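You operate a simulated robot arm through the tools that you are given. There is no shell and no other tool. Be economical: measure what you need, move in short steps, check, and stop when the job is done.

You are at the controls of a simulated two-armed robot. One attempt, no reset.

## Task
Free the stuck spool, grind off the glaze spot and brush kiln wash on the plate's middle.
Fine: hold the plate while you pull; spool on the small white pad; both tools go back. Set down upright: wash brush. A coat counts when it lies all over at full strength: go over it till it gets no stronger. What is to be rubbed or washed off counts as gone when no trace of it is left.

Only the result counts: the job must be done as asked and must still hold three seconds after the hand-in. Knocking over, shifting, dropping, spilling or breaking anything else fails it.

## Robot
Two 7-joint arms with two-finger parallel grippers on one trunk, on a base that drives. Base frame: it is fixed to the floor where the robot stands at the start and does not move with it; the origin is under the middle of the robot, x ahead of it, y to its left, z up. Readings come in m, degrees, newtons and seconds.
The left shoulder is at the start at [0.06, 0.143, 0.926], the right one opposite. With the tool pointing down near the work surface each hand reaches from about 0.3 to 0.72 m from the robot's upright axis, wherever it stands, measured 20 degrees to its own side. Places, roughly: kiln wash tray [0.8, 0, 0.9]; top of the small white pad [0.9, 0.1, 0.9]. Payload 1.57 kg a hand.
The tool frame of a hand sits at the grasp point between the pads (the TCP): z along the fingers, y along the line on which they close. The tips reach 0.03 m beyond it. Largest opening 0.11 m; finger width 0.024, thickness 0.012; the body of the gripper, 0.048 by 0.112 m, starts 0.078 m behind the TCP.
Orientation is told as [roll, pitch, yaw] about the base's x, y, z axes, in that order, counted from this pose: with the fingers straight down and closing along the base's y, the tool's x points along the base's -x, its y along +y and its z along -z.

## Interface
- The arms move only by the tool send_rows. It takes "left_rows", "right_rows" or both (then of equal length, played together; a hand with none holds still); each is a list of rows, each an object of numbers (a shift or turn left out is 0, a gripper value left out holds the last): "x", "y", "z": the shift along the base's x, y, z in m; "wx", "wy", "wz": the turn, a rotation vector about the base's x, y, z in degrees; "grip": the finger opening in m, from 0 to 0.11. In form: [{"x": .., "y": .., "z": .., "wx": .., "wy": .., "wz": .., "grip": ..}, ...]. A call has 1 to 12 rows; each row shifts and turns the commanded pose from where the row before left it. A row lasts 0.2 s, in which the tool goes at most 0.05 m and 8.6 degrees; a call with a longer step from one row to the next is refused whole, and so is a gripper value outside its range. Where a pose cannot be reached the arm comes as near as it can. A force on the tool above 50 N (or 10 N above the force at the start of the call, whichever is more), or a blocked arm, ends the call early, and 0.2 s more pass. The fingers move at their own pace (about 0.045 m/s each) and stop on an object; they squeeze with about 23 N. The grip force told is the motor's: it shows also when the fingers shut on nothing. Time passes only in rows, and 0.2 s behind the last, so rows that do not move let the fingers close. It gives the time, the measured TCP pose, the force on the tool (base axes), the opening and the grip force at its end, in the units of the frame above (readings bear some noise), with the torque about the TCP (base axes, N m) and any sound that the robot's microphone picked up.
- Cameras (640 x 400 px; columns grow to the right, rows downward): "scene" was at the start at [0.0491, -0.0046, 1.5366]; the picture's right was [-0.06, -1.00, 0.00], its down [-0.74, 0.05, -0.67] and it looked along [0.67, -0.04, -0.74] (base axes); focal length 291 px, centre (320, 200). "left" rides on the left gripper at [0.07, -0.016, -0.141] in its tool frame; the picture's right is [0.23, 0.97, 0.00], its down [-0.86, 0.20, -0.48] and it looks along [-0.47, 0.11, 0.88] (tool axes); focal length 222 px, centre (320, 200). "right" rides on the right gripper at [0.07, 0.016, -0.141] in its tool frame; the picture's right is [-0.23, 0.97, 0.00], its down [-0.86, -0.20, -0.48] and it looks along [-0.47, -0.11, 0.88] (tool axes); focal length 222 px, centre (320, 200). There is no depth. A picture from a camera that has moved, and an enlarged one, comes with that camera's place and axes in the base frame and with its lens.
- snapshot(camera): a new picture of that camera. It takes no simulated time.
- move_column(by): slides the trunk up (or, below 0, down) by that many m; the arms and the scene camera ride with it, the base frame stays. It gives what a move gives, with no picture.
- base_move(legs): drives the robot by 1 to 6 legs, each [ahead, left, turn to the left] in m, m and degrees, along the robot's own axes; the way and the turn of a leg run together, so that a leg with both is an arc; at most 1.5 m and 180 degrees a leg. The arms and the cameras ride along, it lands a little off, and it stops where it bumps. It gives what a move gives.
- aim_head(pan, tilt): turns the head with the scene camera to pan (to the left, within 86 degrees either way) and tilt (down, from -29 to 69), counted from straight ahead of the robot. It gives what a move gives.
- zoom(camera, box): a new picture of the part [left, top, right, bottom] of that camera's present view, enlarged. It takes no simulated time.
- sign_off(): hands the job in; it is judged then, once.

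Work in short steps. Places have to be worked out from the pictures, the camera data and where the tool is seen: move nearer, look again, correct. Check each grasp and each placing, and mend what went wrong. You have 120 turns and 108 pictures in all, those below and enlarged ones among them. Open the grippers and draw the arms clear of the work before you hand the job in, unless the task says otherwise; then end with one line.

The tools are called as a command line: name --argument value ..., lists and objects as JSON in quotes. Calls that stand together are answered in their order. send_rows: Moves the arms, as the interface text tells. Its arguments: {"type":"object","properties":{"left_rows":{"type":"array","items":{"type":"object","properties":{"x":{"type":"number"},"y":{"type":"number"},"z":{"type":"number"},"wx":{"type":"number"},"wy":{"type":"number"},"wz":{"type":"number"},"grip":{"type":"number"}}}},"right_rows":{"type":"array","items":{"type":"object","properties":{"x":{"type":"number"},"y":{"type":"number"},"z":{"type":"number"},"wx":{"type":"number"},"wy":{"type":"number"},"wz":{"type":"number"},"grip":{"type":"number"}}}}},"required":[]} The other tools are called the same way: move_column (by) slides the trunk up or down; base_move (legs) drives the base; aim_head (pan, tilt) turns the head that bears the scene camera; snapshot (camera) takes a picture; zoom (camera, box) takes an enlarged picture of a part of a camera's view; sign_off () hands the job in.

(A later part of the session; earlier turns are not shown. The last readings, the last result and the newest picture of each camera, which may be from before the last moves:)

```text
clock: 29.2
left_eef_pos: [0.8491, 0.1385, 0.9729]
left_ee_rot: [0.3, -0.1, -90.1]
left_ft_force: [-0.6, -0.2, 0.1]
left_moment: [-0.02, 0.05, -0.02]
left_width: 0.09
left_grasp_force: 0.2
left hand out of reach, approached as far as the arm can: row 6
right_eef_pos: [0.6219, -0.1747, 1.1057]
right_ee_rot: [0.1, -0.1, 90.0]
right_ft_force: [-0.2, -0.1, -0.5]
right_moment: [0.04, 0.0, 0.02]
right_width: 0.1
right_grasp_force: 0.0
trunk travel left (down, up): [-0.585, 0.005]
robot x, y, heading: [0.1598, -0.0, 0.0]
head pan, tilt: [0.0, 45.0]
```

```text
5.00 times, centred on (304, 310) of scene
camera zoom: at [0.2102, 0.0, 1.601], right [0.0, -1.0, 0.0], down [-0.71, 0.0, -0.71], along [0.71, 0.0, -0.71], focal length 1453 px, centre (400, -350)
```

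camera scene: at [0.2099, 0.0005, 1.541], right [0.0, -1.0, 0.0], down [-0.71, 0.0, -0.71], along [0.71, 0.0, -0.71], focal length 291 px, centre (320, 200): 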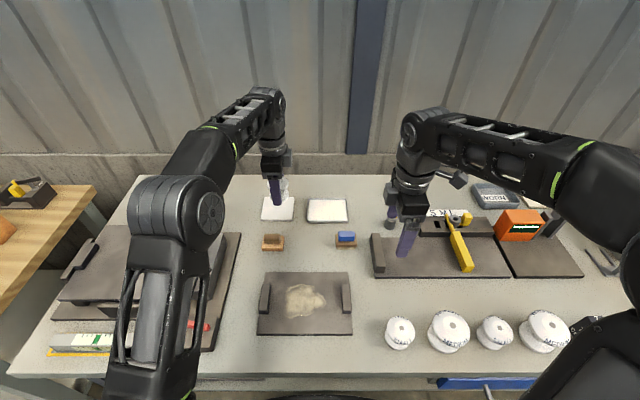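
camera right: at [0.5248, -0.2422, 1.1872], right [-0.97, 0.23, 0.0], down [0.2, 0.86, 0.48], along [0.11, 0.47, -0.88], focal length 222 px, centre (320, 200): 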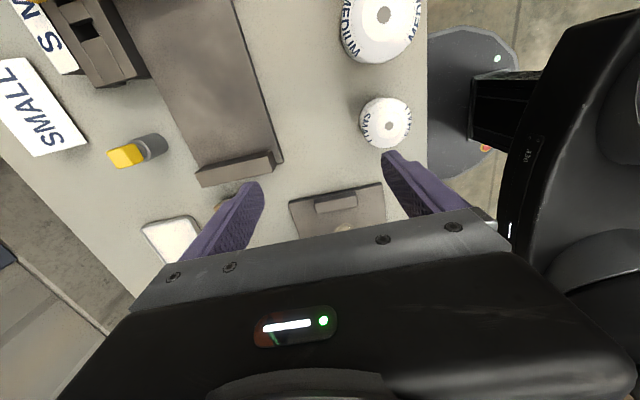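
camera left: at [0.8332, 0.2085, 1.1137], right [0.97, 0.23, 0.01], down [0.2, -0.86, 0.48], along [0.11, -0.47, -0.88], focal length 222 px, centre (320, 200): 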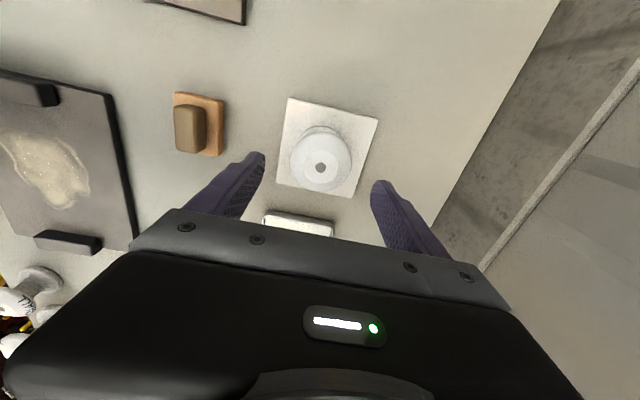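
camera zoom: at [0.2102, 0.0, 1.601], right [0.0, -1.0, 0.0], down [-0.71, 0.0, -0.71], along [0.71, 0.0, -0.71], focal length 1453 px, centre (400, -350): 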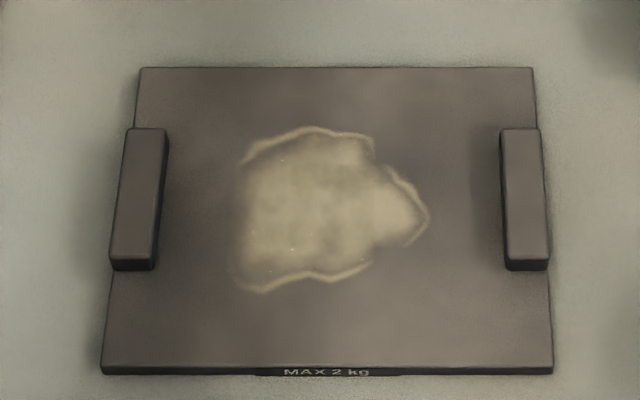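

The spool stands upright on the pad. The glaze spot covers x 0.496–0.585 and y −0.015–0.086. The left tool, a grinding block, has its handle top at about (0.716, 0.135, 0.888), so I'll move the left hand above it. The right tool with bristles is the wash brush.

send_rows --left_rows '[{"x": -0.033, "z": 0.006}, {"x": -0.033, "z": 0.006}, {"x": -0.033}, {"x": -0.034, "y": -0.0035}, {}]'

snapshot --camera "left"

zoom --camera "scene" --box '[220, 190, 380, 290]'

```text
clock: 30.4
left_eef_pos: [0.7162, 0.136, 0.9842]
left_ee_rot: [0.0, -0.1, -90.2]
left_ft_force: [0.1, -0.2, 0.2]
left_moment: [-0.01, 0.07, 0.01]
left_width: 0.09
left_grasp_force: 0.2
right_eef_pos: [0.622, -0.1739, 1.1052]
right_ee_rot: [0.0, 0.0, 90.0]
right_ft_force: [0.0, -0.1, -0.2]
right_moment: [0.06, 0.0, -0.01]
right_width: 0.1002
right_grasp_force: 0.0
trunk travel left (down, up): [-0.585, 0.005]
robot x, y, heading: [0.1592, -0.0035, -0.1]
head pan, tilt: [0.0, 45.0]
```

```text
69 pictures are left
camera left: at [0.7003, 0.2059, 1.1251], right [0.97, 0.23, 0.0], down [0.2, -0.86, 0.48], along [0.11, -0.47, -0.88], focal length 222 px, centre (320, 200)
```

left: 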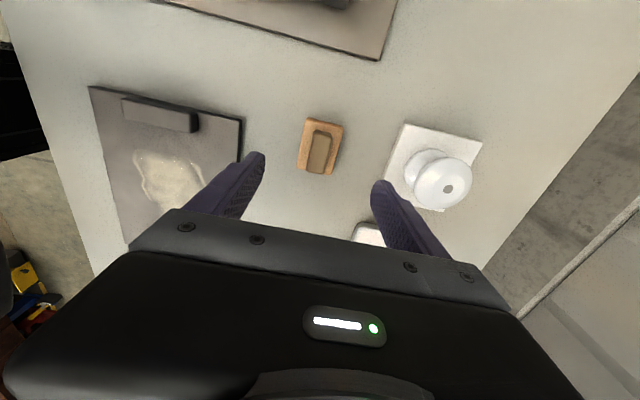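

```text
4.00 times, centred on (300, 240) of scene
camera zoom: at [0.2108, -0.0001, 1.6009], right [0.0, -1.0, 0.0], down [-0.71, 0.0, -0.71], along [0.71, 0.0, -0.71], focal length 1162 px, centre (400, 40)
```

zoom: 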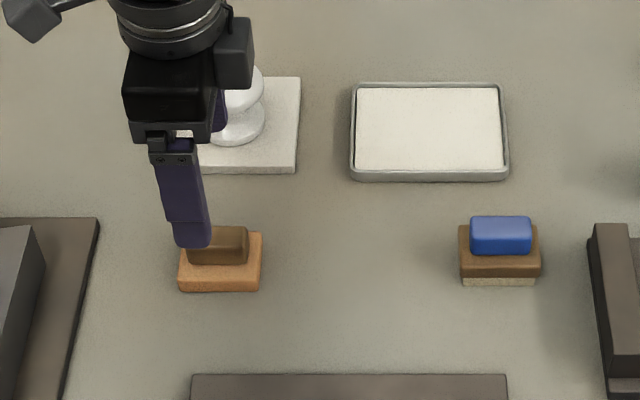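

The handle is at (0.716, 0.137), right under the hand. I'll descend to TCP 0.900 and close.

send_rows --left_rows '[{"z": -0.03, "y": 0.001, "grip": 0.07}, {"z": -0.03}, {"z": -0.016}, {"z": -0.008}, {"grip": 0.0}, {}, {}, {}, {}]'

snapshot --camera "left"

```text
clock: 32.4
left_eef_pos: [0.7163, 0.1362, 0.9013]
left_ee_rot: [0.1, 0.0, -90.0]
left_ft_force: [-0.5, -0.4, 0.1]
left_moment: [-0.03, 0.04, 0.0]
left_width: 0.0215
left_grasp_force: 23.3
right_eef_pos: [0.6227, -0.1748, 1.1056]
right_ee_rot: [0.0, 0.0, 89.8]
right_ft_force: [0.6, 0.4, -0.2]
right_moment: [-0.02, 0.04, 0.0]
right_width: 0.1001
right_grasp_force: 0.2
trunk travel left (down, up): [-0.585, 0.005]
robot x, y, heading: [0.1611, 0.0014, -0.0]
head pan, tilt: [0.0, 45.0]
```

```text
67 pictures are left
camera left: at [0.7011, 0.2069, 1.0424], right [0.97, 0.23, 0.0], down [0.2, -0.86, 0.48], along [0.11, -0.47, -0.88], focal length 222 px, centre (320, 200)
```

left: 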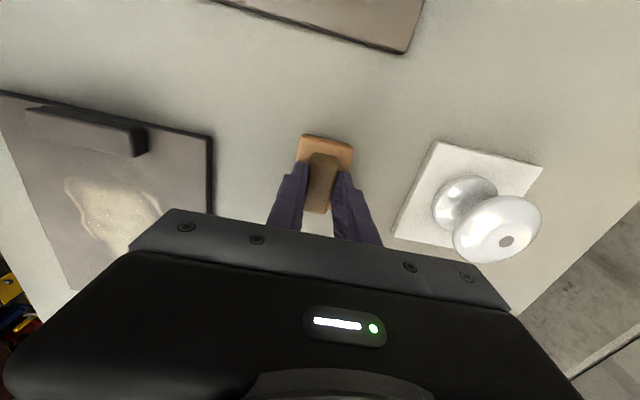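

The grinding block is gripped, at 0.0215 wide. Before lifting it I'll bring the right hand, tilted 25° so its wrist leans away, over the right handle to hold the plate.

send_rows --right_rows '[{"x": -0.02, "y": 0.024, "z": -0.028, "wx": 6.25}, {"x": -0.02, "y": 0.024, "z": -0.028, "wx": 6.25}, {"x": -0.02, "y": 0.024, "z": -0.028, "wx": 6.25}, {"x": -0.02, "y": 0.025, "z": -0.028, "wx": 6.25}, {}]'

snapshot --camera "right"

zoom --camera "scene" --box '[220, 180, 480, 342]'

```text
clock: 33.6
left_eef_pos: [0.716, 0.1374, 0.9009]
left_ee_rot: [0.1, -0.1, -90.0]
left_ft_force: [0.2, 1.0, 0.1]
left_moment: [0.03, 0.02, 0.02]
left_width: 0.0215
left_grasp_force: 23.1
right_eef_pos: [0.5421, -0.0748, 0.9947]
right_ee_rot: [0.0, -25.1, 90.0]
right_ft_force: [-0.4, -0.3, -0.5]
right_moment: [-0.03, 0.02, -0.01]
right_width: 0.0999
right_grasp_force: 0.1
trunk travel left (down, up): [-0.585, 0.005]
robot x, y, heading: [0.1585, 0.0016, -0.1]
head pan, tilt: [0.0, 45.0]
```

```text
66 pictures are left
camera right: at [0.5251, -0.1973, 1.0932], right [-0.97, 0.21, 0.1], down [0.2, 0.57, 0.8], along [0.11, 0.79, -0.6], focal length 222 px, centre (320, 200)
```

right: 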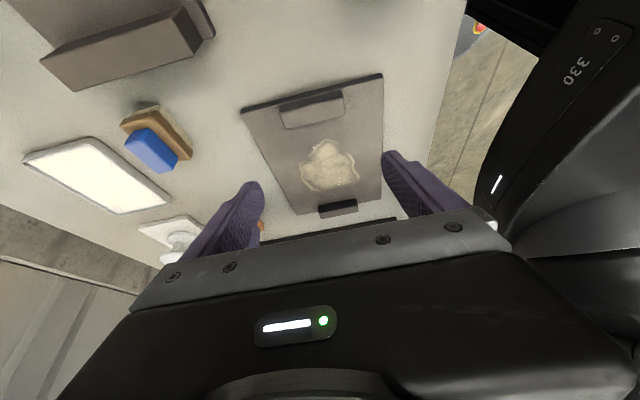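

```text
2.46 times, centred on (350, 261) of scene
camera zoom: at [0.2104, 0.0001, 1.6009], right [0.0, -1.0, 0.0], down [-0.71, 0.0, -0.71], along [0.71, 0.0, -0.71], focal length 715 px, centre (246, 50)
```

zoom: 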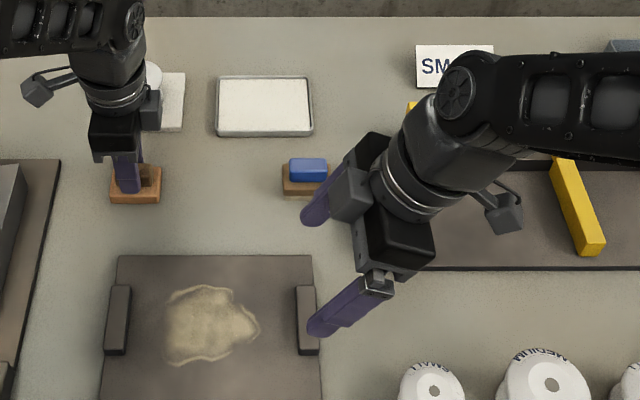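

The clearances look good, so I'll lower the right hand onto the handle and close it.

send_rows --right_rows '[{"x": -0.002, "z": -0.035}, {"z": -0.035}, {"z": -0.018}, {"z": -0.006}, {"grip": 0.05}, {"grip": 0.04}, {}, {}]'

snapshot --camera "right"

```text
clock: 35.4
left_eef_pos: [0.7166, 0.1367, 0.9011]
left_ee_rot: [0.1, -0.1, -90.1]
left_ft_force: [-1.3, -0.6, 1.0]
left_moment: [-0.01, 0.05, 0.03]
left_width: 0.0217
left_grasp_force: 23.4
right_eef_pos: [0.5395, -0.0774, 0.9005]
right_ee_rot: [0.0, -25.0, 89.9]
right_ft_force: [3.5, 0.8, 0.0]
right_moment: [0.06, -0.51, -0.44]
right_width: 0.07
right_grasp_force: 23.1
trunk travel left (down, up): [-0.585, 0.005]
robot x, y, heading: [0.1568, 0.0015, -0.3]
head pan, tilt: [0.0, 45.0]
```

```text
64 pictures are left
camera right: at [0.5228, -0.1988, 0.9992], right [-0.97, 0.21, 0.1], down [0.2, 0.57, 0.79], along [0.11, 0.79, -0.6], focal length 222 px, centre (320, 200)
```

right: 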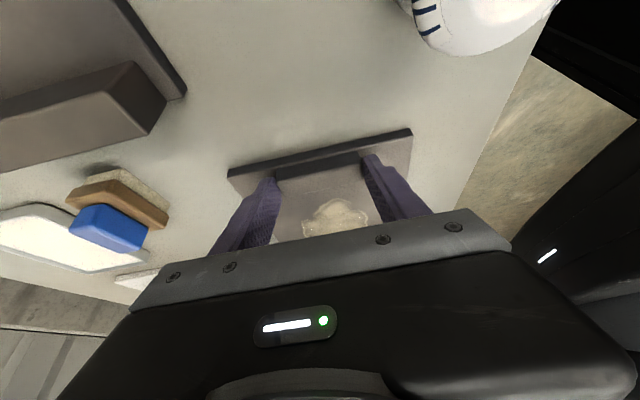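

The plate is held. Now I'll lift the grinding block and bring it above the glaze spot.

send_rows --left_rows '[{"z": 0.02}, {"z": 0.03}, {"x": -0.035, "y": -0.02}, {"x": -0.035, "y": -0.02}, {"x": -0.035, "y": -0.02}, {"x": -0.035, "y": -0.01}, {"z": -0.02}, {}]'

snapshot --camera "left"

zoom --camera "scene" --box '[220, 190, 420, 315]'

```text
clock: 37.2
left_eef_pos: [0.5771, 0.0676, 0.9306]
left_ee_rot: [0.1, 0.1, -90.0]
left_ft_force: [-0.5, -0.2, -2.0]
left_moment: [0.02, 0.0, 0.01]
left_width: 0.0218
left_grasp_force: 23.2
right_eef_pos: [0.5381, -0.0764, 0.9002]
right_ee_rot: [0.2, -25.0, 89.9]
right_ft_force: [-1.5, -1.9, 3.4]
right_moment: [-0.18, 0.68, -0.11]
right_width: 0.0698
right_grasp_force: 22.6
trunk travel left (down, up): [-0.585, 0.005]
robot x, y, heading: [0.1592, 0.0011, -0.0]
head pan, tilt: [0.0, 45.0]
```

```text
63 pictures are left
camera left: at [0.5606, 0.1378, 1.0731], right [0.97, 0.23, 0.0], down [0.2, -0.86, 0.48], along [0.11, -0.47, -0.88], focal length 222 px, centre (320, 200)
```

left: 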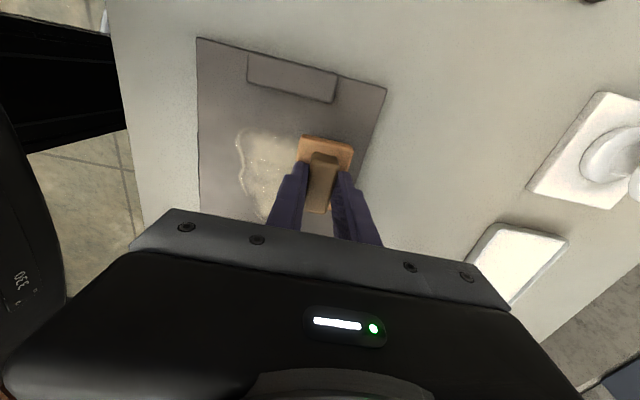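

```text
3.20 times, centred on (320, 252) of scene
camera zoom: at [0.21, -0.0001, 1.601], right [0.0, -1.0, 0.0], down [-0.71, 0.0, -0.71], along [0.71, 0.0, -0.71], focal length 930 px, centre (320, 32)
```

zoom: 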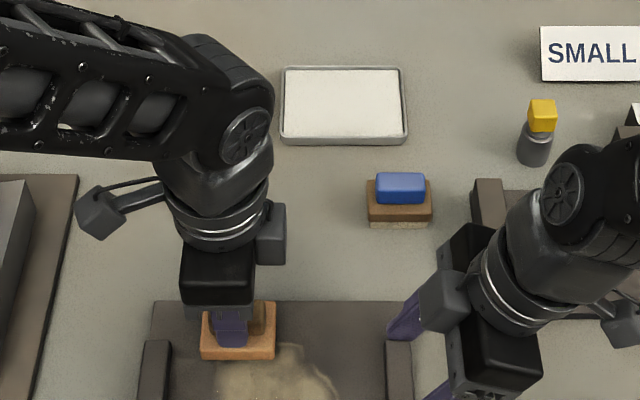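

I'll lower the block gently to contact.

send_rows --left_rows '[{"z": -0.01}, {"z": -0.006}, {"z": -0.003}, {}]'

```text
clock: 38.2
left_eef_pos: [0.5751, 0.0685, 0.9133]
left_ee_rot: [0.1, 0.0, -90.1]
left_ft_force: [-0.3, 1.3, 4.7]
left_moment: [0.02, 0.15, 0.0]
left_width: 0.0214
left_grasp_force: 23.1
right_eef_pos: [0.5383, -0.0778, 0.9006]
right_ee_rot: [0.0, -25.0, 89.9]
right_ft_force: [-4.3, -1.4, -0.2]
right_moment: [0.07, 0.46, 0.22]
right_width: 0.0702
right_grasp_force: 22.3
trunk travel left (down, up): [-0.585, 0.005]
robot x, y, heading: [0.1599, -0.002, -0.3]
head pan, tilt: [0.0, 45.0]
```

The contact force is about 6 N. I'll stroke along x in the first lane and shift over.

send_rows --left_rows '[{"x": -0.019}, {"x": -0.019}, {"x": -0.019}, {"x": -0.019}, {"y": -0.022}, {"x": 0.019}, {"x": 0.019}, {"x": 0.019}, {"x": 0.019}, {}]'

zoom --camera "scene" --box '[240, 260, 368, 340]'

```text
clock: 40.4
left_eef_pos: [0.5749, 0.0465, 0.9129]
left_ee_rot: [0.2, 0.0, -90.1]
left_ft_force: [-8.4, 1.5, 18.9]
left_moment: [0.02, 0.24, -0.04]
left_width: 0.0217
left_grasp_force: 23.0
right_eef_pos: [0.5388, -0.0779, 0.8992]
right_ee_rot: [0.0, -25.1, 89.9]
right_ft_force: [6.6, 0.6, -4.3]
right_moment: [0.07, -0.11, -0.47]
right_width: 0.0699
right_grasp_force: 22.6
trunk travel left (down, up): [-0.585, 0.005]
robot x, y, heading: [0.156, -0.0013, 0.2]
head pan, tilt: [0.0, 45.0]
```

```text
5.00 times, centred on (304, 300) of scene
camera zoom: at [0.2096, -0.0002, 1.601], right [0.0, -1.0, 0.0], down [-0.71, 0.0, -0.71], along [0.71, 0.0, -0.71], focal length 1453 px, centre (400, -300)
```

zoom: 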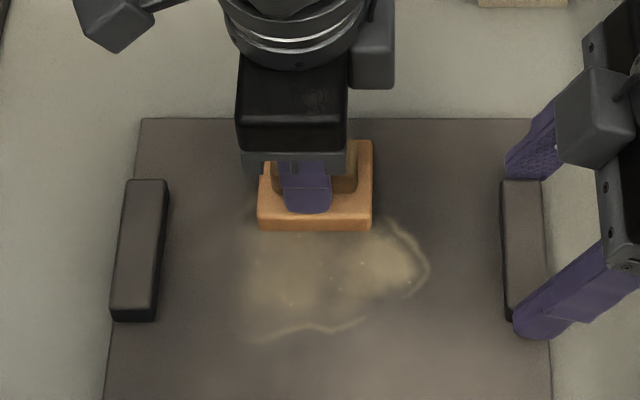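

It's working, with the glaze fading where the block passed. The pressure rose to 19 N, so I'll ease off by 1 mm and continue with the lanes toward −y.

send_rows --left_rows '[{"z": 0.001, "y": -0.02}, {"x": -0.02}, {"x": -0.02}, {"x": -0.02}, {"x": -0.02}, {"y": -0.02}, {"x": 0.02}, {"x": 0.02}, {"x": 0.02}, {"x": 0.02}, {}]'

send_rows --left_rows '[{"x": -0.02, "y": 0.01}, {"x": -0.02}, {"x": -0.02}, {"x": -0.02}, {"y": 0.025}, {"x": 0.02}, {"x": 0.02}, {"x": 0.02}, {"x": 0.02}, {"y": 0.025}, {}]'

zoom --camera "scene" --box '[240, 260, 368, 340]'

```text
clock: 42.8
left_eef_pos: [0.5757, 0.0056, 0.9166]
left_ee_rot: [0.1, 0.0, -90.0]
left_ft_force: [-0.8, 0.0, -1.3]
left_moment: [-0.04, -0.01, -0.02]
left_width: 0.0215
left_grasp_force: 23.4
right_eef_pos: [0.5383, -0.0768, 0.8993]
right_ee_rot: [-0.1, -25.0, 89.9]
right_ft_force: [1.4, -3.0, 6.5]
right_moment: [-0.05, 0.28, 0.1]
right_width: 0.07
right_grasp_force: 23.4
trunk travel left (down, up): [-0.585, 0.005]
robot x, y, heading: [0.1566, 0.0008, -0.1]
head pan, tilt: [0.0, 45.0]
```

```text
clock: 45.2
left_eef_pos: [0.5762, 0.0658, 0.9124]
left_ee_rot: [0.0, 0.0, -90.1]
left_ft_force: [-0.5, 0.0, -0.3]
left_moment: [0.05, 0.07, 0.02]
left_width: 0.0213
left_grasp_force: 23.3
right_eef_pos: [0.5401, -0.0766, 0.8999]
right_ee_rot: [0.0, -25.1, 89.9]
right_ft_force: [0.3, -1.4, 3.5]
right_moment: [-0.17, -0.02, -0.22]
right_width: 0.07
right_grasp_force: 23.0
trunk travel left (down, up): [-0.585, 0.005]
robot x, y, heading: [0.1587, -0.0041, -0.1]
head pan, tilt: [0.0, 45.0]
```

```text
5.00 times, centred on (304, 300) of scene
camera zoom: at [0.2101, 0.0, 1.6009], right [0.0, -1.0, 0.0], down [-0.71, 0.0, -0.71], along [0.71, 0.0, -0.71], focal length 1453 px, centre (400, -300)
```

zoom: 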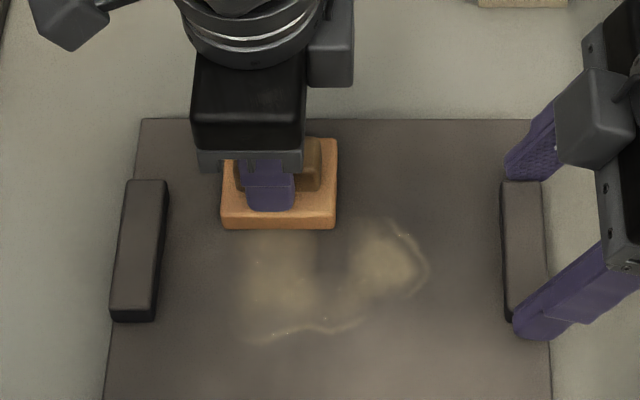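

Contact was lost in places. I'll press down 3 mm and continue, checking the force.

send_rows --left_rows '[{"z": -0.003}, {"x": -0.02}, {"x": -0.02}, {"x": -0.02}, {"x": -0.02}, {"y": -0.02}, {"x": 0.02}, {"x": 0.02}, {"x": 0.02}, {"x": 0.02}]'

send_rows --left_rows '[{"y": -0.02}, {"x": -0.02}, {"x": -0.02}, {"x": -0.02}, {"x": -0.02}, {"y": -0.02}, {"x": 0.02}, {"x": 0.02}, {"x": 0.02}, {"x": 0.02}]'

zoom --camera "scene" --box '[240, 260, 368, 340]'

```text
clock: 47.4
left_eef_pos: [0.5749, 0.0464, 0.9096]
left_ee_rot: [0.1, 0.0, -90.2]
left_ft_force: [-10.6, 0.2, 22.6]
left_moment: [0.24, 0.39, 0.09]
left_width: 0.0216
left_grasp_force: 22.9
right_eef_pos: [0.5377, -0.0784, 0.8999]
right_ee_rot: [0.0, -25.0, 89.8]
right_ft_force: [7.5, 1.8, -1.9]
right_moment: [0.14, 0.24, -0.34]
right_width: 0.07
right_grasp_force: 22.5
trunk travel left (down, up): [-0.585, 0.005]
robot x, y, heading: [0.1551, -0.0, -0.2]
head pan, tilt: [0.0, 45.0]
```

```text
clock: 49.6
left_eef_pos: [0.576, 0.0056, 0.9109]
left_ee_rot: [0.1, 0.0, -90.1]
left_ft_force: [-5.2, -1.0, 9.6]
left_moment: [0.04, 0.14, 0.04]
left_width: 0.0215
left_grasp_force: 22.8
right_eef_pos: [0.5388, -0.0763, 0.9009]
right_ee_rot: [-0.1, -25.1, 89.9]
right_ft_force: [4.3, -0.3, 1.7]
right_moment: [0.07, 0.08, -0.26]
right_width: 0.0698
right_grasp_force: 23.4
trunk travel left (down, up): [-0.585, 0.005]
robot x, y, heading: [0.1582, -0.0012, 0.0]
head pan, tilt: [0.0, 45.0]
```

```text
5.00 times, centred on (304, 300) of scene
camera zoom: at [0.2095, -0.0003, 1.601], right [0.0, -1.0, 0.0], down [-0.71, 0.0, -0.71], along [0.71, 0.0, -0.71], focal length 1453 px, centre (400, -300)
```

zoom: 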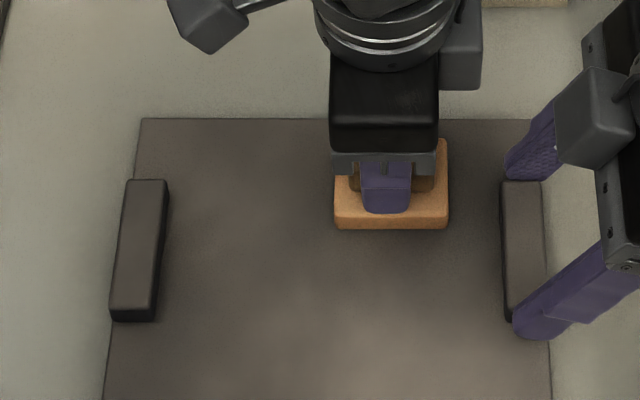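

It's almost gone. I'll make one more full pass back to be sure, reaching slightly farther in −x and −y.

send_rows --left_rows '[{"y": -0.008}, {"x": -0.022}, {"x": -0.022}, {"x": -0.022}, {"x": -0.022}, {"y": 0.022}, {"x": 0.022}, {"x": 0.022}, {"x": 0.022}, {"x": 0.022}]'

send_rows --left_rows '[{"y": 0.022}, {"x": -0.022}, {"x": -0.022}, {"x": -0.022}, {"x": -0.022}, {"y": 0.025}, {"x": 0.022}, {"x": 0.022}, {"x": 0.022}, {"x": 0.022}, {"z": 0.015}, {"z": 0.03}]'

send_rows --left_rows '[{"x": 0.035, "y": 0.013}, {"x": 0.035, "y": 0.02}, {"x": 0.035, "y": 0.02}, {"x": 0.034, "y": 0.017}, {}]'

zoom --camera "scene" --box '[240, 260, 368, 340]'

snapshot --camera "left"

```text
clock: 51.8
left_eef_pos: [0.5759, 0.0182, 0.9104]
left_ee_rot: [0.2, 0.0, -90.0]
left_ft_force: [0.3, 0.1, -1.2]
left_moment: [-0.03, -0.01, 0.01]
left_width: 0.0217
left_grasp_force: 22.9
right_eef_pos: [0.539, -0.0762, 0.9006]
right_ee_rot: [0.1, -25.0, 89.9]
right_ft_force: [1.7, -1.9, 8.8]
right_moment: [0.21, 0.41, -0.04]
right_width: 0.0698
right_grasp_force: 23.4
trunk travel left (down, up): [-0.585, 0.005]
robot x, y, heading: [0.1582, -0.0016, -0.4]
head pan, tilt: [0.0, 45.0]
```

```text
clock: 54.4
left_eef_pos: [0.5763, 0.0687, 0.9563]
left_ee_rot: [0.1, 0.0, -90.1]
left_ft_force: [0.7, -0.8, -1.4]
left_moment: [0.03, 0.01, -0.01]
left_width: 0.0216
left_grasp_force: 22.9
right_eef_pos: [0.538, -0.0765, 0.9002]
right_ee_rot: [0.2, -25.0, 89.8]
right_ft_force: [-2.0, -0.4, 3.3]
right_moment: [-0.28, -0.14, -0.31]
right_width: 0.0699
right_grasp_force: 22.9
trunk travel left (down, up): [-0.585, 0.005]
robot x, y, heading: [0.1596, -0.0029, 0.1]
head pan, tilt: [0.0, 45.0]
```

```text
clock: 55.6
left_eef_pos: [0.715, 0.1385, 0.9551]
left_ee_rot: [0.1, 0.0, -90.1]
left_ft_force: [0.4, 0.2, -2.2]
left_moment: [0.0, 0.04, 0.01]
left_width: 0.0217
left_grasp_force: 23.0
right_eef_pos: [0.5382, -0.0769, 0.8993]
right_ee_rot: [0.0, -25.0, 89.8]
right_ft_force: [-1.6, -1.7, 1.5]
right_moment: [-0.12, 0.37, 0.17]
right_width: 0.0698
right_grasp_force: 23.0
trunk travel left (down, up): [-0.585, 0.005]
robot x, y, heading: [0.155, -0.0015, -0.2]
head pan, tilt: [0.0, 45.0]
```

```text
5.00 times, centred on (304, 300) of scene
camera zoom: at [0.2103, 0.0, 1.6009], right [0.0, -1.0, 0.0], down [-0.71, 0.0, -0.71], along [0.71, 0.0, -0.71], focal length 1453 px, centre (400, -300)
```

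zoom: 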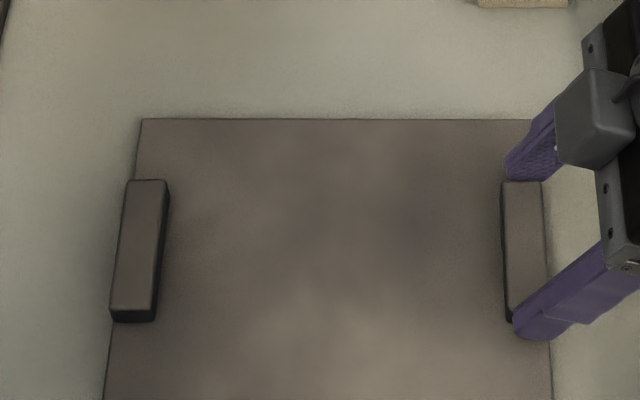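

```text
57 pictures are left
camera left: at [0.7003, 0.2079, 1.0958], right [0.97, 0.23, 0.0], down [0.2, -0.86, 0.48], along [0.11, -0.47, -0.88], focal length 222 px, centre (320, 200)
```

left: 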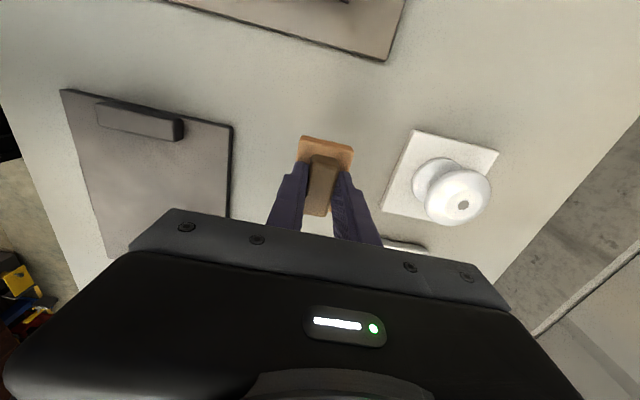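

The plate looks clean, but I'll look closer before putting the block back.

zoom --camera "scene" --box '[272, 278, 344, 323]'

zoom --camera "left" --box '[60, 80, 250, 260]'

```text
8.89 times, centred on (308, 300) of scene
camera zoom: at [0.2103, 0.0, 1.6009], right [0.0, -1.0, 0.0], down [-0.71, 0.0, -0.71], along [0.71, 0.0, -0.71], focal length 2583 px, centre (427, -693)
```

zoom: 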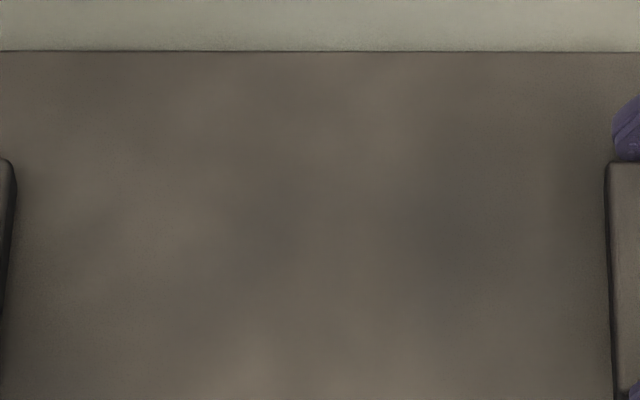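

```text
2.22 times, centred on (155, 170) of left
camera zoom: at [0.7003, 0.2079, 1.0958], right [0.97, 0.23, 0.0], down [0.2, -0.86, 0.48], along [0.11, -0.47, -0.88], focal length 494 px, centre (687, 267)
```

zoom: 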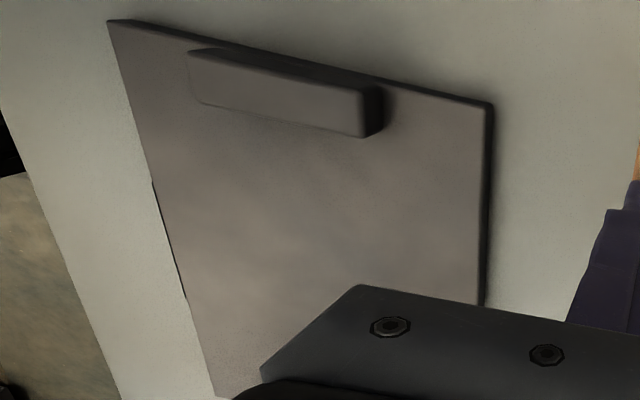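

I see only the plate's own mottling. Contact was intermittent on the last pass, though, so I'll do one more firm pass to leave no trace.

send_rows --left_rows '[{"x": -0.035, "y": -0.017}, {"x": -0.035, "y": -0.017}, {"x": -0.035, "y": -0.017}, {"x": -0.035, "y": -0.017}, {"z": -0.03}, {"z": -0.012}, {"z": -0.004}, {}]'

```text
clock: 57.4
left_eef_pos: [0.5759, 0.0684, 0.9097]
left_ee_rot: [0.2, 0.0, -90.1]
left_ft_force: [-1.1, 0.7, 5.9]
left_moment: [-0.03, 0.23, -0.01]
left_width: 0.0215
left_grasp_force: 22.7
right_eef_pos: [0.5388, -0.0785, 0.8994]
right_ee_rot: [0.1, -25.0, 90.0]
right_ft_force: [1.5, -2.2, -0.1]
right_moment: [-0.29, 0.23, 0.23]
right_width: 0.0698
right_grasp_force: 22.9
trunk travel left (down, up): [-0.585, 0.005]
robot x, y, heading: [0.1583, -0.0016, -0.0]
head pan, tilt: [0.0, 45.0]
```

send_rows --left_rows '[{"z": -0.001, "x": -0.02}, {"x": -0.02}, {"x": -0.02}, {"x": -0.02}, {"y": -0.02}, {"x": 0.02}, {"x": 0.02}, {"x": 0.02}, {"x": 0.02}, {"y": -0.02}]'

send_rows --left_rows '[{"z": -0.001, "x": -0.02}, {"x": -0.02}, {"x": -0.02}, {"x": -0.02}, {"y": -0.02}, {"x": 0.02}, {"x": 0.02}, {"x": 0.02}, {"x": 0.02}, {"y": -0.015}]'

send_rows --left_rows '[{"z": -0.001, "x": -0.02}, {"x": -0.02}, {"x": -0.02}, {"x": -0.02}, {"y": 0.017}, {"y": 0.017}, {"y": 0.017}, {"y": 0.017}, {"y": 0.007}, {}]'

```text
clock: 59.6
left_eef_pos: [0.5771, 0.0283, 0.9101]
left_ee_rot: [0.3, 0.1, -90.0]
left_ft_force: [3.6, 13.4, 27.3]
left_moment: [0.57, 0.28, -0.3]
left_width: 0.0212
left_grasp_force: 23.3
right_eef_pos: [0.5388, -0.0771, 0.9017]
right_ee_rot: [-0.1, -25.0, 89.9]
right_ft_force: [4.6, -11.4, 11.5]
right_moment: [0.19, 0.01, -0.24]
right_width: 0.0699
right_grasp_force: 23.0
trunk travel left (down, up): [-0.585, 0.005]
robot x, y, heading: [0.1538, 0.0024, -0.0]
head pan, tilt: [0.0, 45.0]
```

```text
clock: 60.7
left_eef_pos: [0.4972, 0.0236, 0.9113]
left_ee_rot: [0.6, 0.2, -89.8]
left_ft_force: [-2.1, 4.7, 19.4]
left_moment: [-0.25, 0.59, -0.22]
left_width: 0.0212
left_grasp_force: 22.8
right_eef_pos: [0.5395, -0.0769, 0.901]
right_ee_rot: [-0.2, -25.1, 89.8]
right_ft_force: [-3.2, -3.3, 12.2]
right_moment: [-0.1, 0.02, -0.19]
right_width: 0.0698
right_grasp_force: 22.9
trunk travel left (down, up): [-0.585, 0.005]
robot x, y, heading: [0.1603, 0.0034, -0.2]
head pan, tilt: [0.0, 45.0]
stopped in row 5 (left hand): the force on the tool passed its limit (the readings are from after the stop); the commanded pose is now the measured one
```

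```text
clock: 62.9
left_eef_pos: [0.4454, 0.0827, 0.9112]
left_ee_rot: [0.3, 0.2, -89.8]
left_ft_force: [0.1, 0.6, -2.3]
left_moment: [0.02, 0.01, -0.02]
left_width: 0.0215
left_grasp_force: 22.9
left hand out of reach, approached as far as the arm can: row 6, 7, 8, 9
right_eef_pos: [0.539, -0.0767, 0.9001]
right_ee_rot: [0.0, -24.9, 90.1]
right_ft_force: [-3.1, 2.5, 2.0]
right_moment: [0.0, -0.29, 0.05]
right_width: 0.0698
right_grasp_force: 23.3
trunk travel left (down, up): [-0.585, 0.005]
robot x, y, heading: [0.1565, 0.0002, -0.2]
head pan, tilt: [0.0, 45.0]
```

The force limit stopped one call, and the next one then ran too far toward me. I'll lift the block clear and check everything.

send_rows --left_rows '[{"z": 0.02}, {"z": 0.03}, {}]'

snapshot --camera "scene"

snapshot --camera "left"

```text
clock: 63.7
left_eef_pos: [0.4452, 0.0812, 0.9603]
left_ee_rot: [0.4, 0.2, -89.9]
left_ft_force: [-0.3, -0.1, -1.1]
left_moment: [0.0, 0.04, 0.06]
left_width: 0.0213
left_grasp_force: 23.5
right_eef_pos: [0.5387, -0.0773, 0.9002]
right_ee_rot: [0.0, -25.0, 89.9]
right_ft_force: [-2.6, 2.5, -0.4]
right_moment: [-0.1, 0.09, 0.32]
right_width: 0.07
right_grasp_force: 23.1
trunk travel left (down, up): [-0.585, 0.005]
robot x, y, heading: [0.1558, -0.001, -0.2]
head pan, tilt: [0.0, 45.0]
```

```text
54 pictures are left
camera scene: at [0.2101, 0.0003, 1.6009], right [0.0, -1.0, 0.0], down [-0.71, 0.0, -0.71], along [0.71, 0.0, -0.71], focal length 291 px, centre (320, 200)
```

scene: 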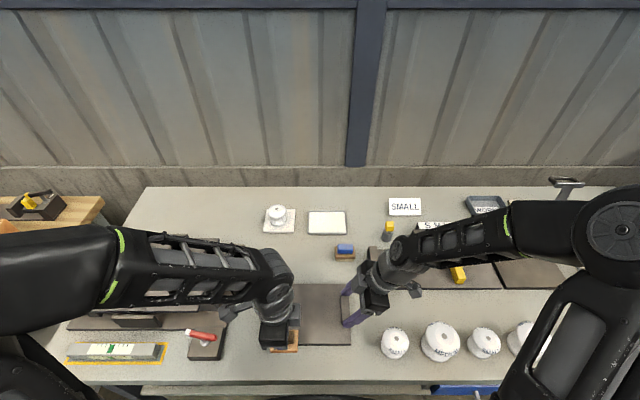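

```text
53 pictures are left
camera left: at [0.4293, 0.1511, 1.1005], right [0.97, 0.23, 0.01], down [0.2, -0.86, 0.48], along [0.11, -0.46, -0.88], focal length 222 px, centre (320, 200)
```

left: 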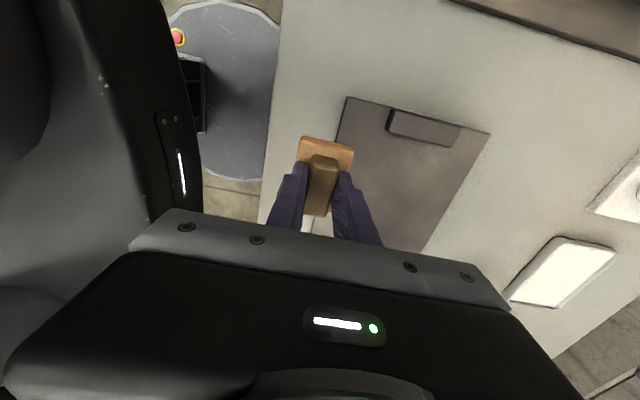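

Nothing was disturbed and the plate looks uniform. I'll finish with light lanes over the −y side, then return the block.

send_rows --left_rows '[{"x": 0.03, "y": -0.04}, {"x": 0.03, "y": -0.04}, {"z": -0.03}, {"z": -0.015}, {"z": -0.005}, {}]'

```text
clock: 65.1
left_eef_pos: [0.506, 0.0015, 0.9093]
left_ee_rot: [0.3, 0.1, -90.0]
left_ft_force: [0.6, 0.5, -2.4]
left_moment: [0.0, 0.03, -0.02]
left_width: 0.0217
left_grasp_force: 22.9
right_eef_pos: [0.5391, -0.0772, 0.9003]
right_ee_rot: [0.0, -25.0, 90.0]
right_ft_force: [-1.5, -2.2, -1.8]
right_moment: [-0.39, -0.1, 0.26]
right_width: 0.0698
right_grasp_force: 23.1
trunk travel left (down, up): [-0.585, 0.005]
robot x, y, heading: [0.1593, 0.0018, -0.1]
head pan, tilt: [0.0, 45.0]
```

send_rows --left_rows '[{"z": -0.002}, {"z": -0.002}, {}]'

```text
clock: 65.8
left_eef_pos: [0.507, 0.001, 0.9101]
left_ee_rot: [0.7, 0.1, -89.8]
left_ft_force: [-3.2, 2.8, 15.6]
left_moment: [-0.09, 0.52, -0.1]
left_width: 0.0215
left_grasp_force: 22.7
right_eef_pos: [0.5393, -0.0769, 0.9014]
right_ee_rot: [-0.2, -24.9, 89.8]
right_ft_force: [-2.1, -3.2, 10.7]
right_moment: [0.21, 0.24, 0.15]
right_width: 0.0698
right_grasp_force: 17.0
trunk travel left (down, up): [-0.585, 0.005]
robot x, y, heading: [0.1573, -0.0011, -0.1]
head pan, tilt: [0.0, 45.0]
stopped in row 3 (left hand): the force on the tool passed its limit (the readings are from after the stop); the commanded pose is now the measured one
```

Contact is stiff at TCP 0.910. I'll ease up 1 mm and stroke lightly.

send_rows --left_rows '[{"z": 0.001}, {"x": 0.02}, {"x": 0.02}, {"x": 0.02}, {"x": 0.01}, {"y": 0.02}, {"x": -0.02}, {"x": -0.02}, {"x": -0.02}, {"x": -0.01}, {}]'

```text
clock: 68.2
left_eef_pos: [0.5086, 0.02, 0.9097]
left_ee_rot: [0.8, -0.1, -90.0]
left_ft_force: [6.1, -0.8, 12.8]
left_moment: [0.1, 0.01, -0.03]
left_width: 0.0214
left_grasp_force: 22.9
right_eef_pos: [0.5392, -0.0775, 0.9009]
right_ee_rot: [-0.1, -24.9, 89.9]
right_ft_force: [-5.2, 3.4, 7.2]
right_moment: [0.11, -0.13, 0.17]
right_width: 0.0701
right_grasp_force: 22.9
trunk travel left (down, up): [-0.585, 0.005]
robot x, y, heading: [0.16, -0.0008, -0.0]
head pan, tilt: [0.0, 45.0]
```

That's good steady contact. Two more lanes, then I'll lift.

send_rows --left_rows '[{"y": 0.02}, {"x": 0.022}, {"x": 0.022}, {"x": 0.022}, {"y": 0.025}, {"x": -0.022}, {"x": -0.022}, {"x": -0.022}, {"z": 0.02}, {"z": 0.03}, {}]'

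zoom --camera "left" --box '[120, 60, 520, 310]'

```text
clock: 70.5
left_eef_pos: [0.5074, 0.0686, 0.9607]
left_ee_rot: [0.5, 0.2, -89.8]
left_ft_force: [0.2, 0.1, -1.2]
left_moment: [-0.01, -0.01, -0.01]
left_width: 0.0214
left_grasp_force: 23.4
right_eef_pos: [0.5405, -0.0768, 0.9005]
right_ee_rot: [-0.2, -24.9, 89.9]
right_ft_force: [-5.9, 1.1, 4.6]
right_moment: [0.17, -0.11, 0.4]
right_width: 0.0699
right_grasp_force: 22.9
trunk travel left (down, up): [-0.585, 0.005]
robot x, y, heading: [0.1618, -0.0006, 0.0]
head pan, tilt: [0.0, 45.0]
```

```text
1.60 times, centred on (320, 185) of left
camera zoom: at [0.4899, 0.1377, 1.1008], right [0.97, 0.23, 0.01], down [0.2, -0.86, 0.48], along [0.12, -0.46, -0.88], focal length 355 px, centre (320, 224)
```

zoom: 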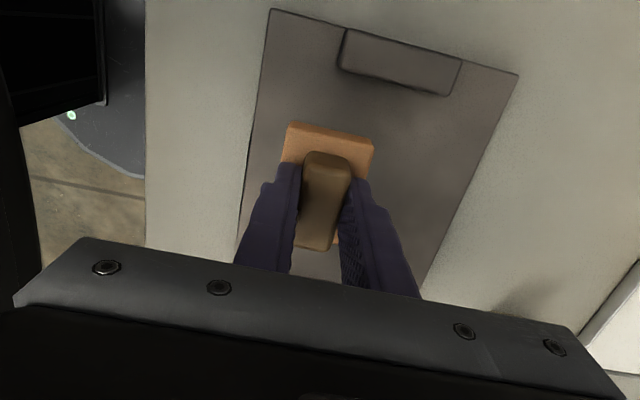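

The plate is clean. I'll carry the block back to its original place at (0.716, 0.137).

send_rows --left_rows '[{"x": 0.035, "y": 0.0113, "wx": -0.5}, {"x": 0.035, "y": 0.0113}, {"x": 0.035, "y": 0.0113}, {"x": 0.035, "y": 0.0113}, {"x": 0.035, "y": 0.0113}, {"x": 0.034, "y": 0.0115}, {"z": -0.035}, {"z": -0.015}, {}]'

snapshot --camera "left"

```text
clock: 72.5
left_eef_pos: [0.7154, 0.1362, 0.9095]
left_ee_rot: [0.6, -0.4, -89.8]
left_ft_force: [-0.6, -0.1, -1.7]
left_moment: [0.02, 0.01, 0.02]
left_width: 0.0215
left_grasp_force: 23.3
right_eef_pos: [0.5402, -0.0769, 0.8997]
right_ee_rot: [-0.2, -24.9, 89.9]
right_ft_force: [-2.8, -1.8, 4.9]
right_moment: [-0.2, 0.21, 0.51]
right_width: 0.0701
right_grasp_force: 23.4
trunk travel left (down, up): [-0.585, 0.005]
robot x, y, heading: [0.1563, 0.0031, -0.1]
head pan, tilt: [0.0, 45.0]
```

```text
51 pictures are left
camera left: at [0.6997, 0.2061, 1.05], right [0.97, 0.23, 0.01], down [0.2, -0.85, 0.49], along [0.12, -0.47, -0.87], focal length 222 px, centre (320, 200)
```

left: 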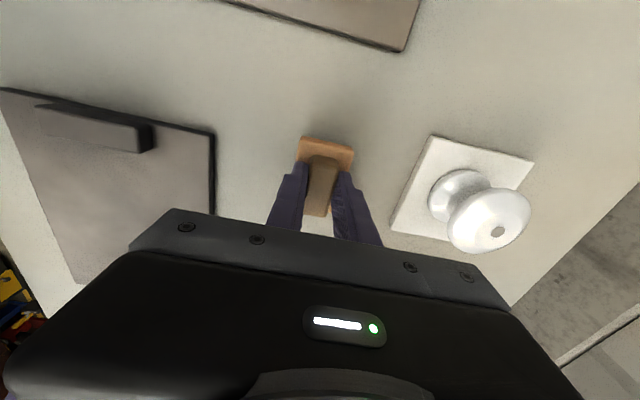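

send_rows --left_rows '[{"z": -0.006}, {"z": -0.002}, {"z": -0.002}, {}]'

```text
clock: 73.5
left_eef_pos: [0.7166, 0.1336, 0.899]
left_ee_rot: [0.6, -0.5, -89.9]
left_ft_force: [-0.7, -0.6, -1.1]
left_moment: [0.02, 0.0, 0.01]
left_width: 0.0215
left_grasp_force: 23.0
right_eef_pos: [0.5401, -0.0783, 0.8997]
right_ee_rot: [-0.1, -24.9, 89.7]
right_ft_force: [-3.9, -2.2, 4.0]
right_moment: [0.03, 0.02, 0.3]
right_width: 0.0698
right_grasp_force: 22.8
trunk travel left (down, up): [-0.585, 0.005]
robot x, y, heading: [0.1614, -0.0036, -0.1]
head pan, tilt: [0.0, 45.0]
```

send_rows --left_rows '[{"z": -0.0015, "y": 0.001}, {}]'

```text
clock: 74.2
left_eef_pos: [0.7146, 0.1347, 0.8983]
left_ee_rot: [0.5, -0.4, -89.9]
left_ft_force: [0.2, -0.3, -1.5]
left_moment: [-0.02, 0.03, -0.01]
left_width: 0.0216
left_grasp_force: 23.2
right_eef_pos: [0.5401, -0.0781, 0.9003]
right_ee_rot: [-0.2, -25.0, 89.8]
right_ft_force: [-3.5, -1.9, 5.0]
right_moment: [0.0, 0.01, 0.2]
right_width: 0.0699
right_grasp_force: 23.2
trunk travel left (down, up): [-0.585, 0.005]
robot x, y, heading: [0.1608, 0.0005, 0.2]
head pan, tilt: [0.0, 45.0]
```

Still no contact, so I'll lower in small steps.

send_rows --left_rows '[{"z": -0.0015}, {"z": -0.001}, {}]'

```text
clock: 75.0
left_eef_pos: [0.7164, 0.1345, 0.8984]
left_ee_rot: [0.8, -0.4, -89.9]
left_ft_force: [-3.8, 1.0, 27.4]
left_moment: [0.83, 0.8, 0.08]
left_width: 0.0218
left_grasp_force: 23.0
right_eef_pos: [0.5386, -0.0777, 0.8997]
right_ee_rot: [-0.3, -24.9, 89.7]
right_ft_force: [1.4, 0.5, -8.1]
right_moment: [-0.56, 0.03, -0.27]
right_width: 0.0698
right_grasp_force: 23.2
trunk travel left (down, up): [-0.585, 0.005]
robot x, y, heading: [0.165, -0.005, -0.1]
head pan, tilt: [0.0, 45.0]
```

The block is on the table. I'll ease the pressure, open, and rise.

send_rows --left_rows '[{"z": 0.001}, {"grip": 0.04}, {"grip": 0.05}, {}, {"z": 0.02}, {"z": 0.04}, {"z": 0.03}, {}]'

snapshot --camera "left"

zoom --camera "scene" --box '[220, 190, 420, 315]'

```text
clock: 76.8
left_eef_pos: [0.716, 0.1351, 0.9878]
left_ee_rot: [0.7, -0.3, -90.0]
left_ft_force: [0.2, 0.4, -0.5]
left_moment: [0.0, 0.01, 0.01]
left_width: 0.0502
left_grasp_force: 0.0
right_eef_pos: [0.5401, -0.0782, 0.8995]
right_ee_rot: [-0.2, -24.9, 89.9]
right_ft_force: [-4.0, -3.4, 4.4]
right_moment: [0.05, -0.26, 0.4]
right_width: 0.07
right_grasp_force: 23.1
trunk travel left (down, up): [-0.585, 0.005]
robot x, y, heading: [0.1598, -0.0, -0.4]
head pan, tilt: [0.0, 45.0]
```

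```text
50 pictures are left
camera left: at [0.6995, 0.2057, 1.1277], right [0.97, 0.23, 0.01], down [0.2, -0.85, 0.49], along [0.12, -0.47, -0.87], focal length 222 px, centre (320, 200)
```

left: 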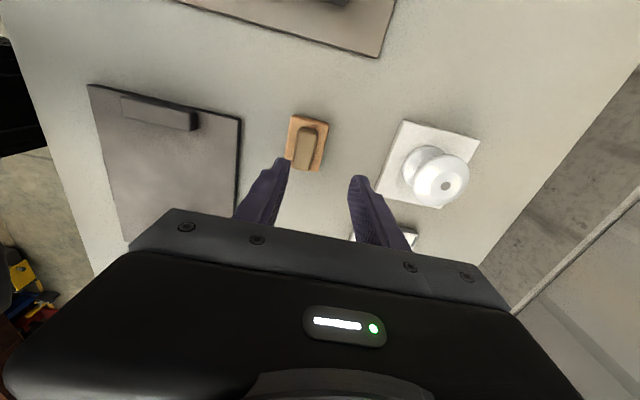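

```text
3.20 times, centred on (320, 252) of scene
camera zoom: at [0.2094, -0.0003, 1.6009], right [0.0, -1.0, 0.0], down [-0.71, 0.0, -0.71], along [0.71, 0.0, -0.71], focal length 930 px, centre (320, 32)
```

zoom: 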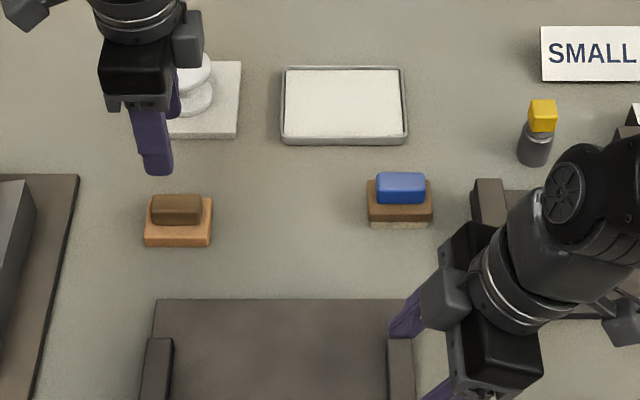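

The block sits about 13 mm nearer than its original spot. I'll regrip it and correct that.

send_rows --left_rows '[{"x": -0.013, "grip": 0.06, "wx": 0.3, "wy": 0.3}, {"z": -0.04}, {"z": -0.03}, {"z": -0.016}, {"grip": 0.0}, {}, {}, {}]'

snapshot --camera "left"

```text
clock: 78.5
left_eef_pos: [0.7027, 0.1357, 0.8993]
left_ee_rot: [0.2, -0.1, -90.0]
left_ft_force: [-0.2, 0.3, -0.7]
left_moment: [-0.02, 0.0, 0.0]
left_width: 0.0217
left_grasp_force: 22.6
right_eef_pos: [0.54, -0.078, 0.8995]
right_ee_rot: [-0.1, -24.8, 89.8]
right_ft_force: [-5.3, -2.2, 3.4]
right_moment: [-0.02, 0.27, 0.27]
right_width: 0.0702
right_grasp_force: 22.6
trunk travel left (down, up): [-0.585, 0.005]
robot x, y, heading: [0.159, 0.0018, -0.0]
head pan, tilt: [0.0, 45.0]
```

```text
48 pictures are left
camera left: at [0.6861, 0.205, 1.0399], right [0.97, 0.23, 0.0], down [0.2, -0.85, 0.48], along [0.11, -0.47, -0.88], focal length 222 px, centre (320, 200)
```

left: 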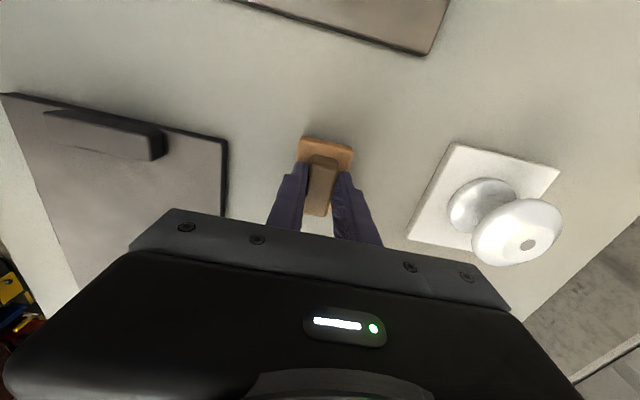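

send_rows --left_rows '[{"z": 0.006}, {"x": 0.007}, {"x": 0.007}, {"z": -0.004}, {"z": -0.0015}, {}]'

```text
clock: 80.0
left_eef_pos: [0.7174, 0.1341, 0.9005]
left_ee_rot: [0.2, -0.1, -89.9]
left_ft_force: [0.0, -0.1, -0.1]
left_moment: [0.02, 0.04, -0.03]
left_width: 0.0217
left_grasp_force: 23.0
right_eef_pos: [0.5406, -0.0768, 0.8993]
right_ee_rot: [-0.2, -24.9, 90.0]
right_ft_force: [-4.4, -2.0, 1.9]
right_moment: [0.09, 0.24, 0.4]
right_width: 0.07
right_grasp_force: 23.1
trunk travel left (down, up): [-0.585, 0.005]
robot x, y, heading: [0.1598, 0.0034, -0.2]
head pan, tilt: [0.0, 45.0]
```

Force is near zero, so it's at the table. I'll open, rise, and look.

send_rows --left_rows '[{"z": -0.0005}, {"grip": 0.03}, {"grip": 0.045}, {"grip": 0.06}, {}, {"z": 0.02}, {"z": 0.04}, {"z": 0.03}, {}]'

snapshot --camera "left"

```text
clock: 82.0
left_eef_pos: [0.718, 0.134, 0.9905]
left_ee_rot: [0.3, -0.1, -89.8]
left_ft_force: [0.1, -0.7, -0.3]
left_moment: [-0.01, 0.0, 0.02]
left_width: 0.0601
left_grasp_force: 0.0
right_eef_pos: [0.5402, -0.0775, 0.9005]
right_ee_rot: [-0.2, -24.8, 89.7]
right_ft_force: [-3.4, -1.2, -0.3]
right_moment: [0.04, -0.22, 0.25]
right_width: 0.0701
right_grasp_force: 23.4
trunk travel left (down, up): [-0.585, 0.005]
robot x, y, heading: [0.1622, -0.0026, 0.0]
head pan, tilt: [0.0, 45.0]
```

```text
47 pictures are left
camera left: at [0.7026, 0.205, 1.1316], right [0.97, 0.23, 0.0], down [0.2, -0.85, 0.48], along [0.11, -0.47, -0.88], focal length 222 px, centre (320, 200)
```

left: 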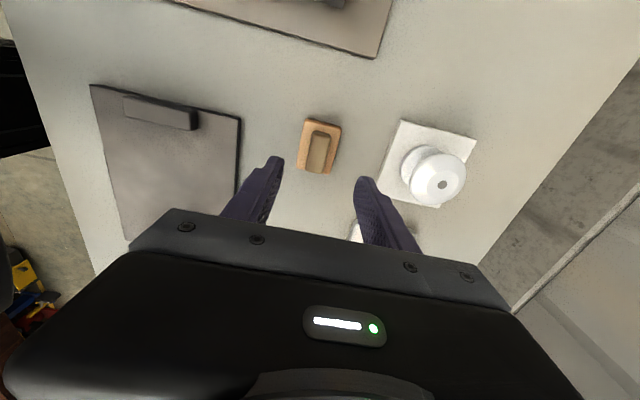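

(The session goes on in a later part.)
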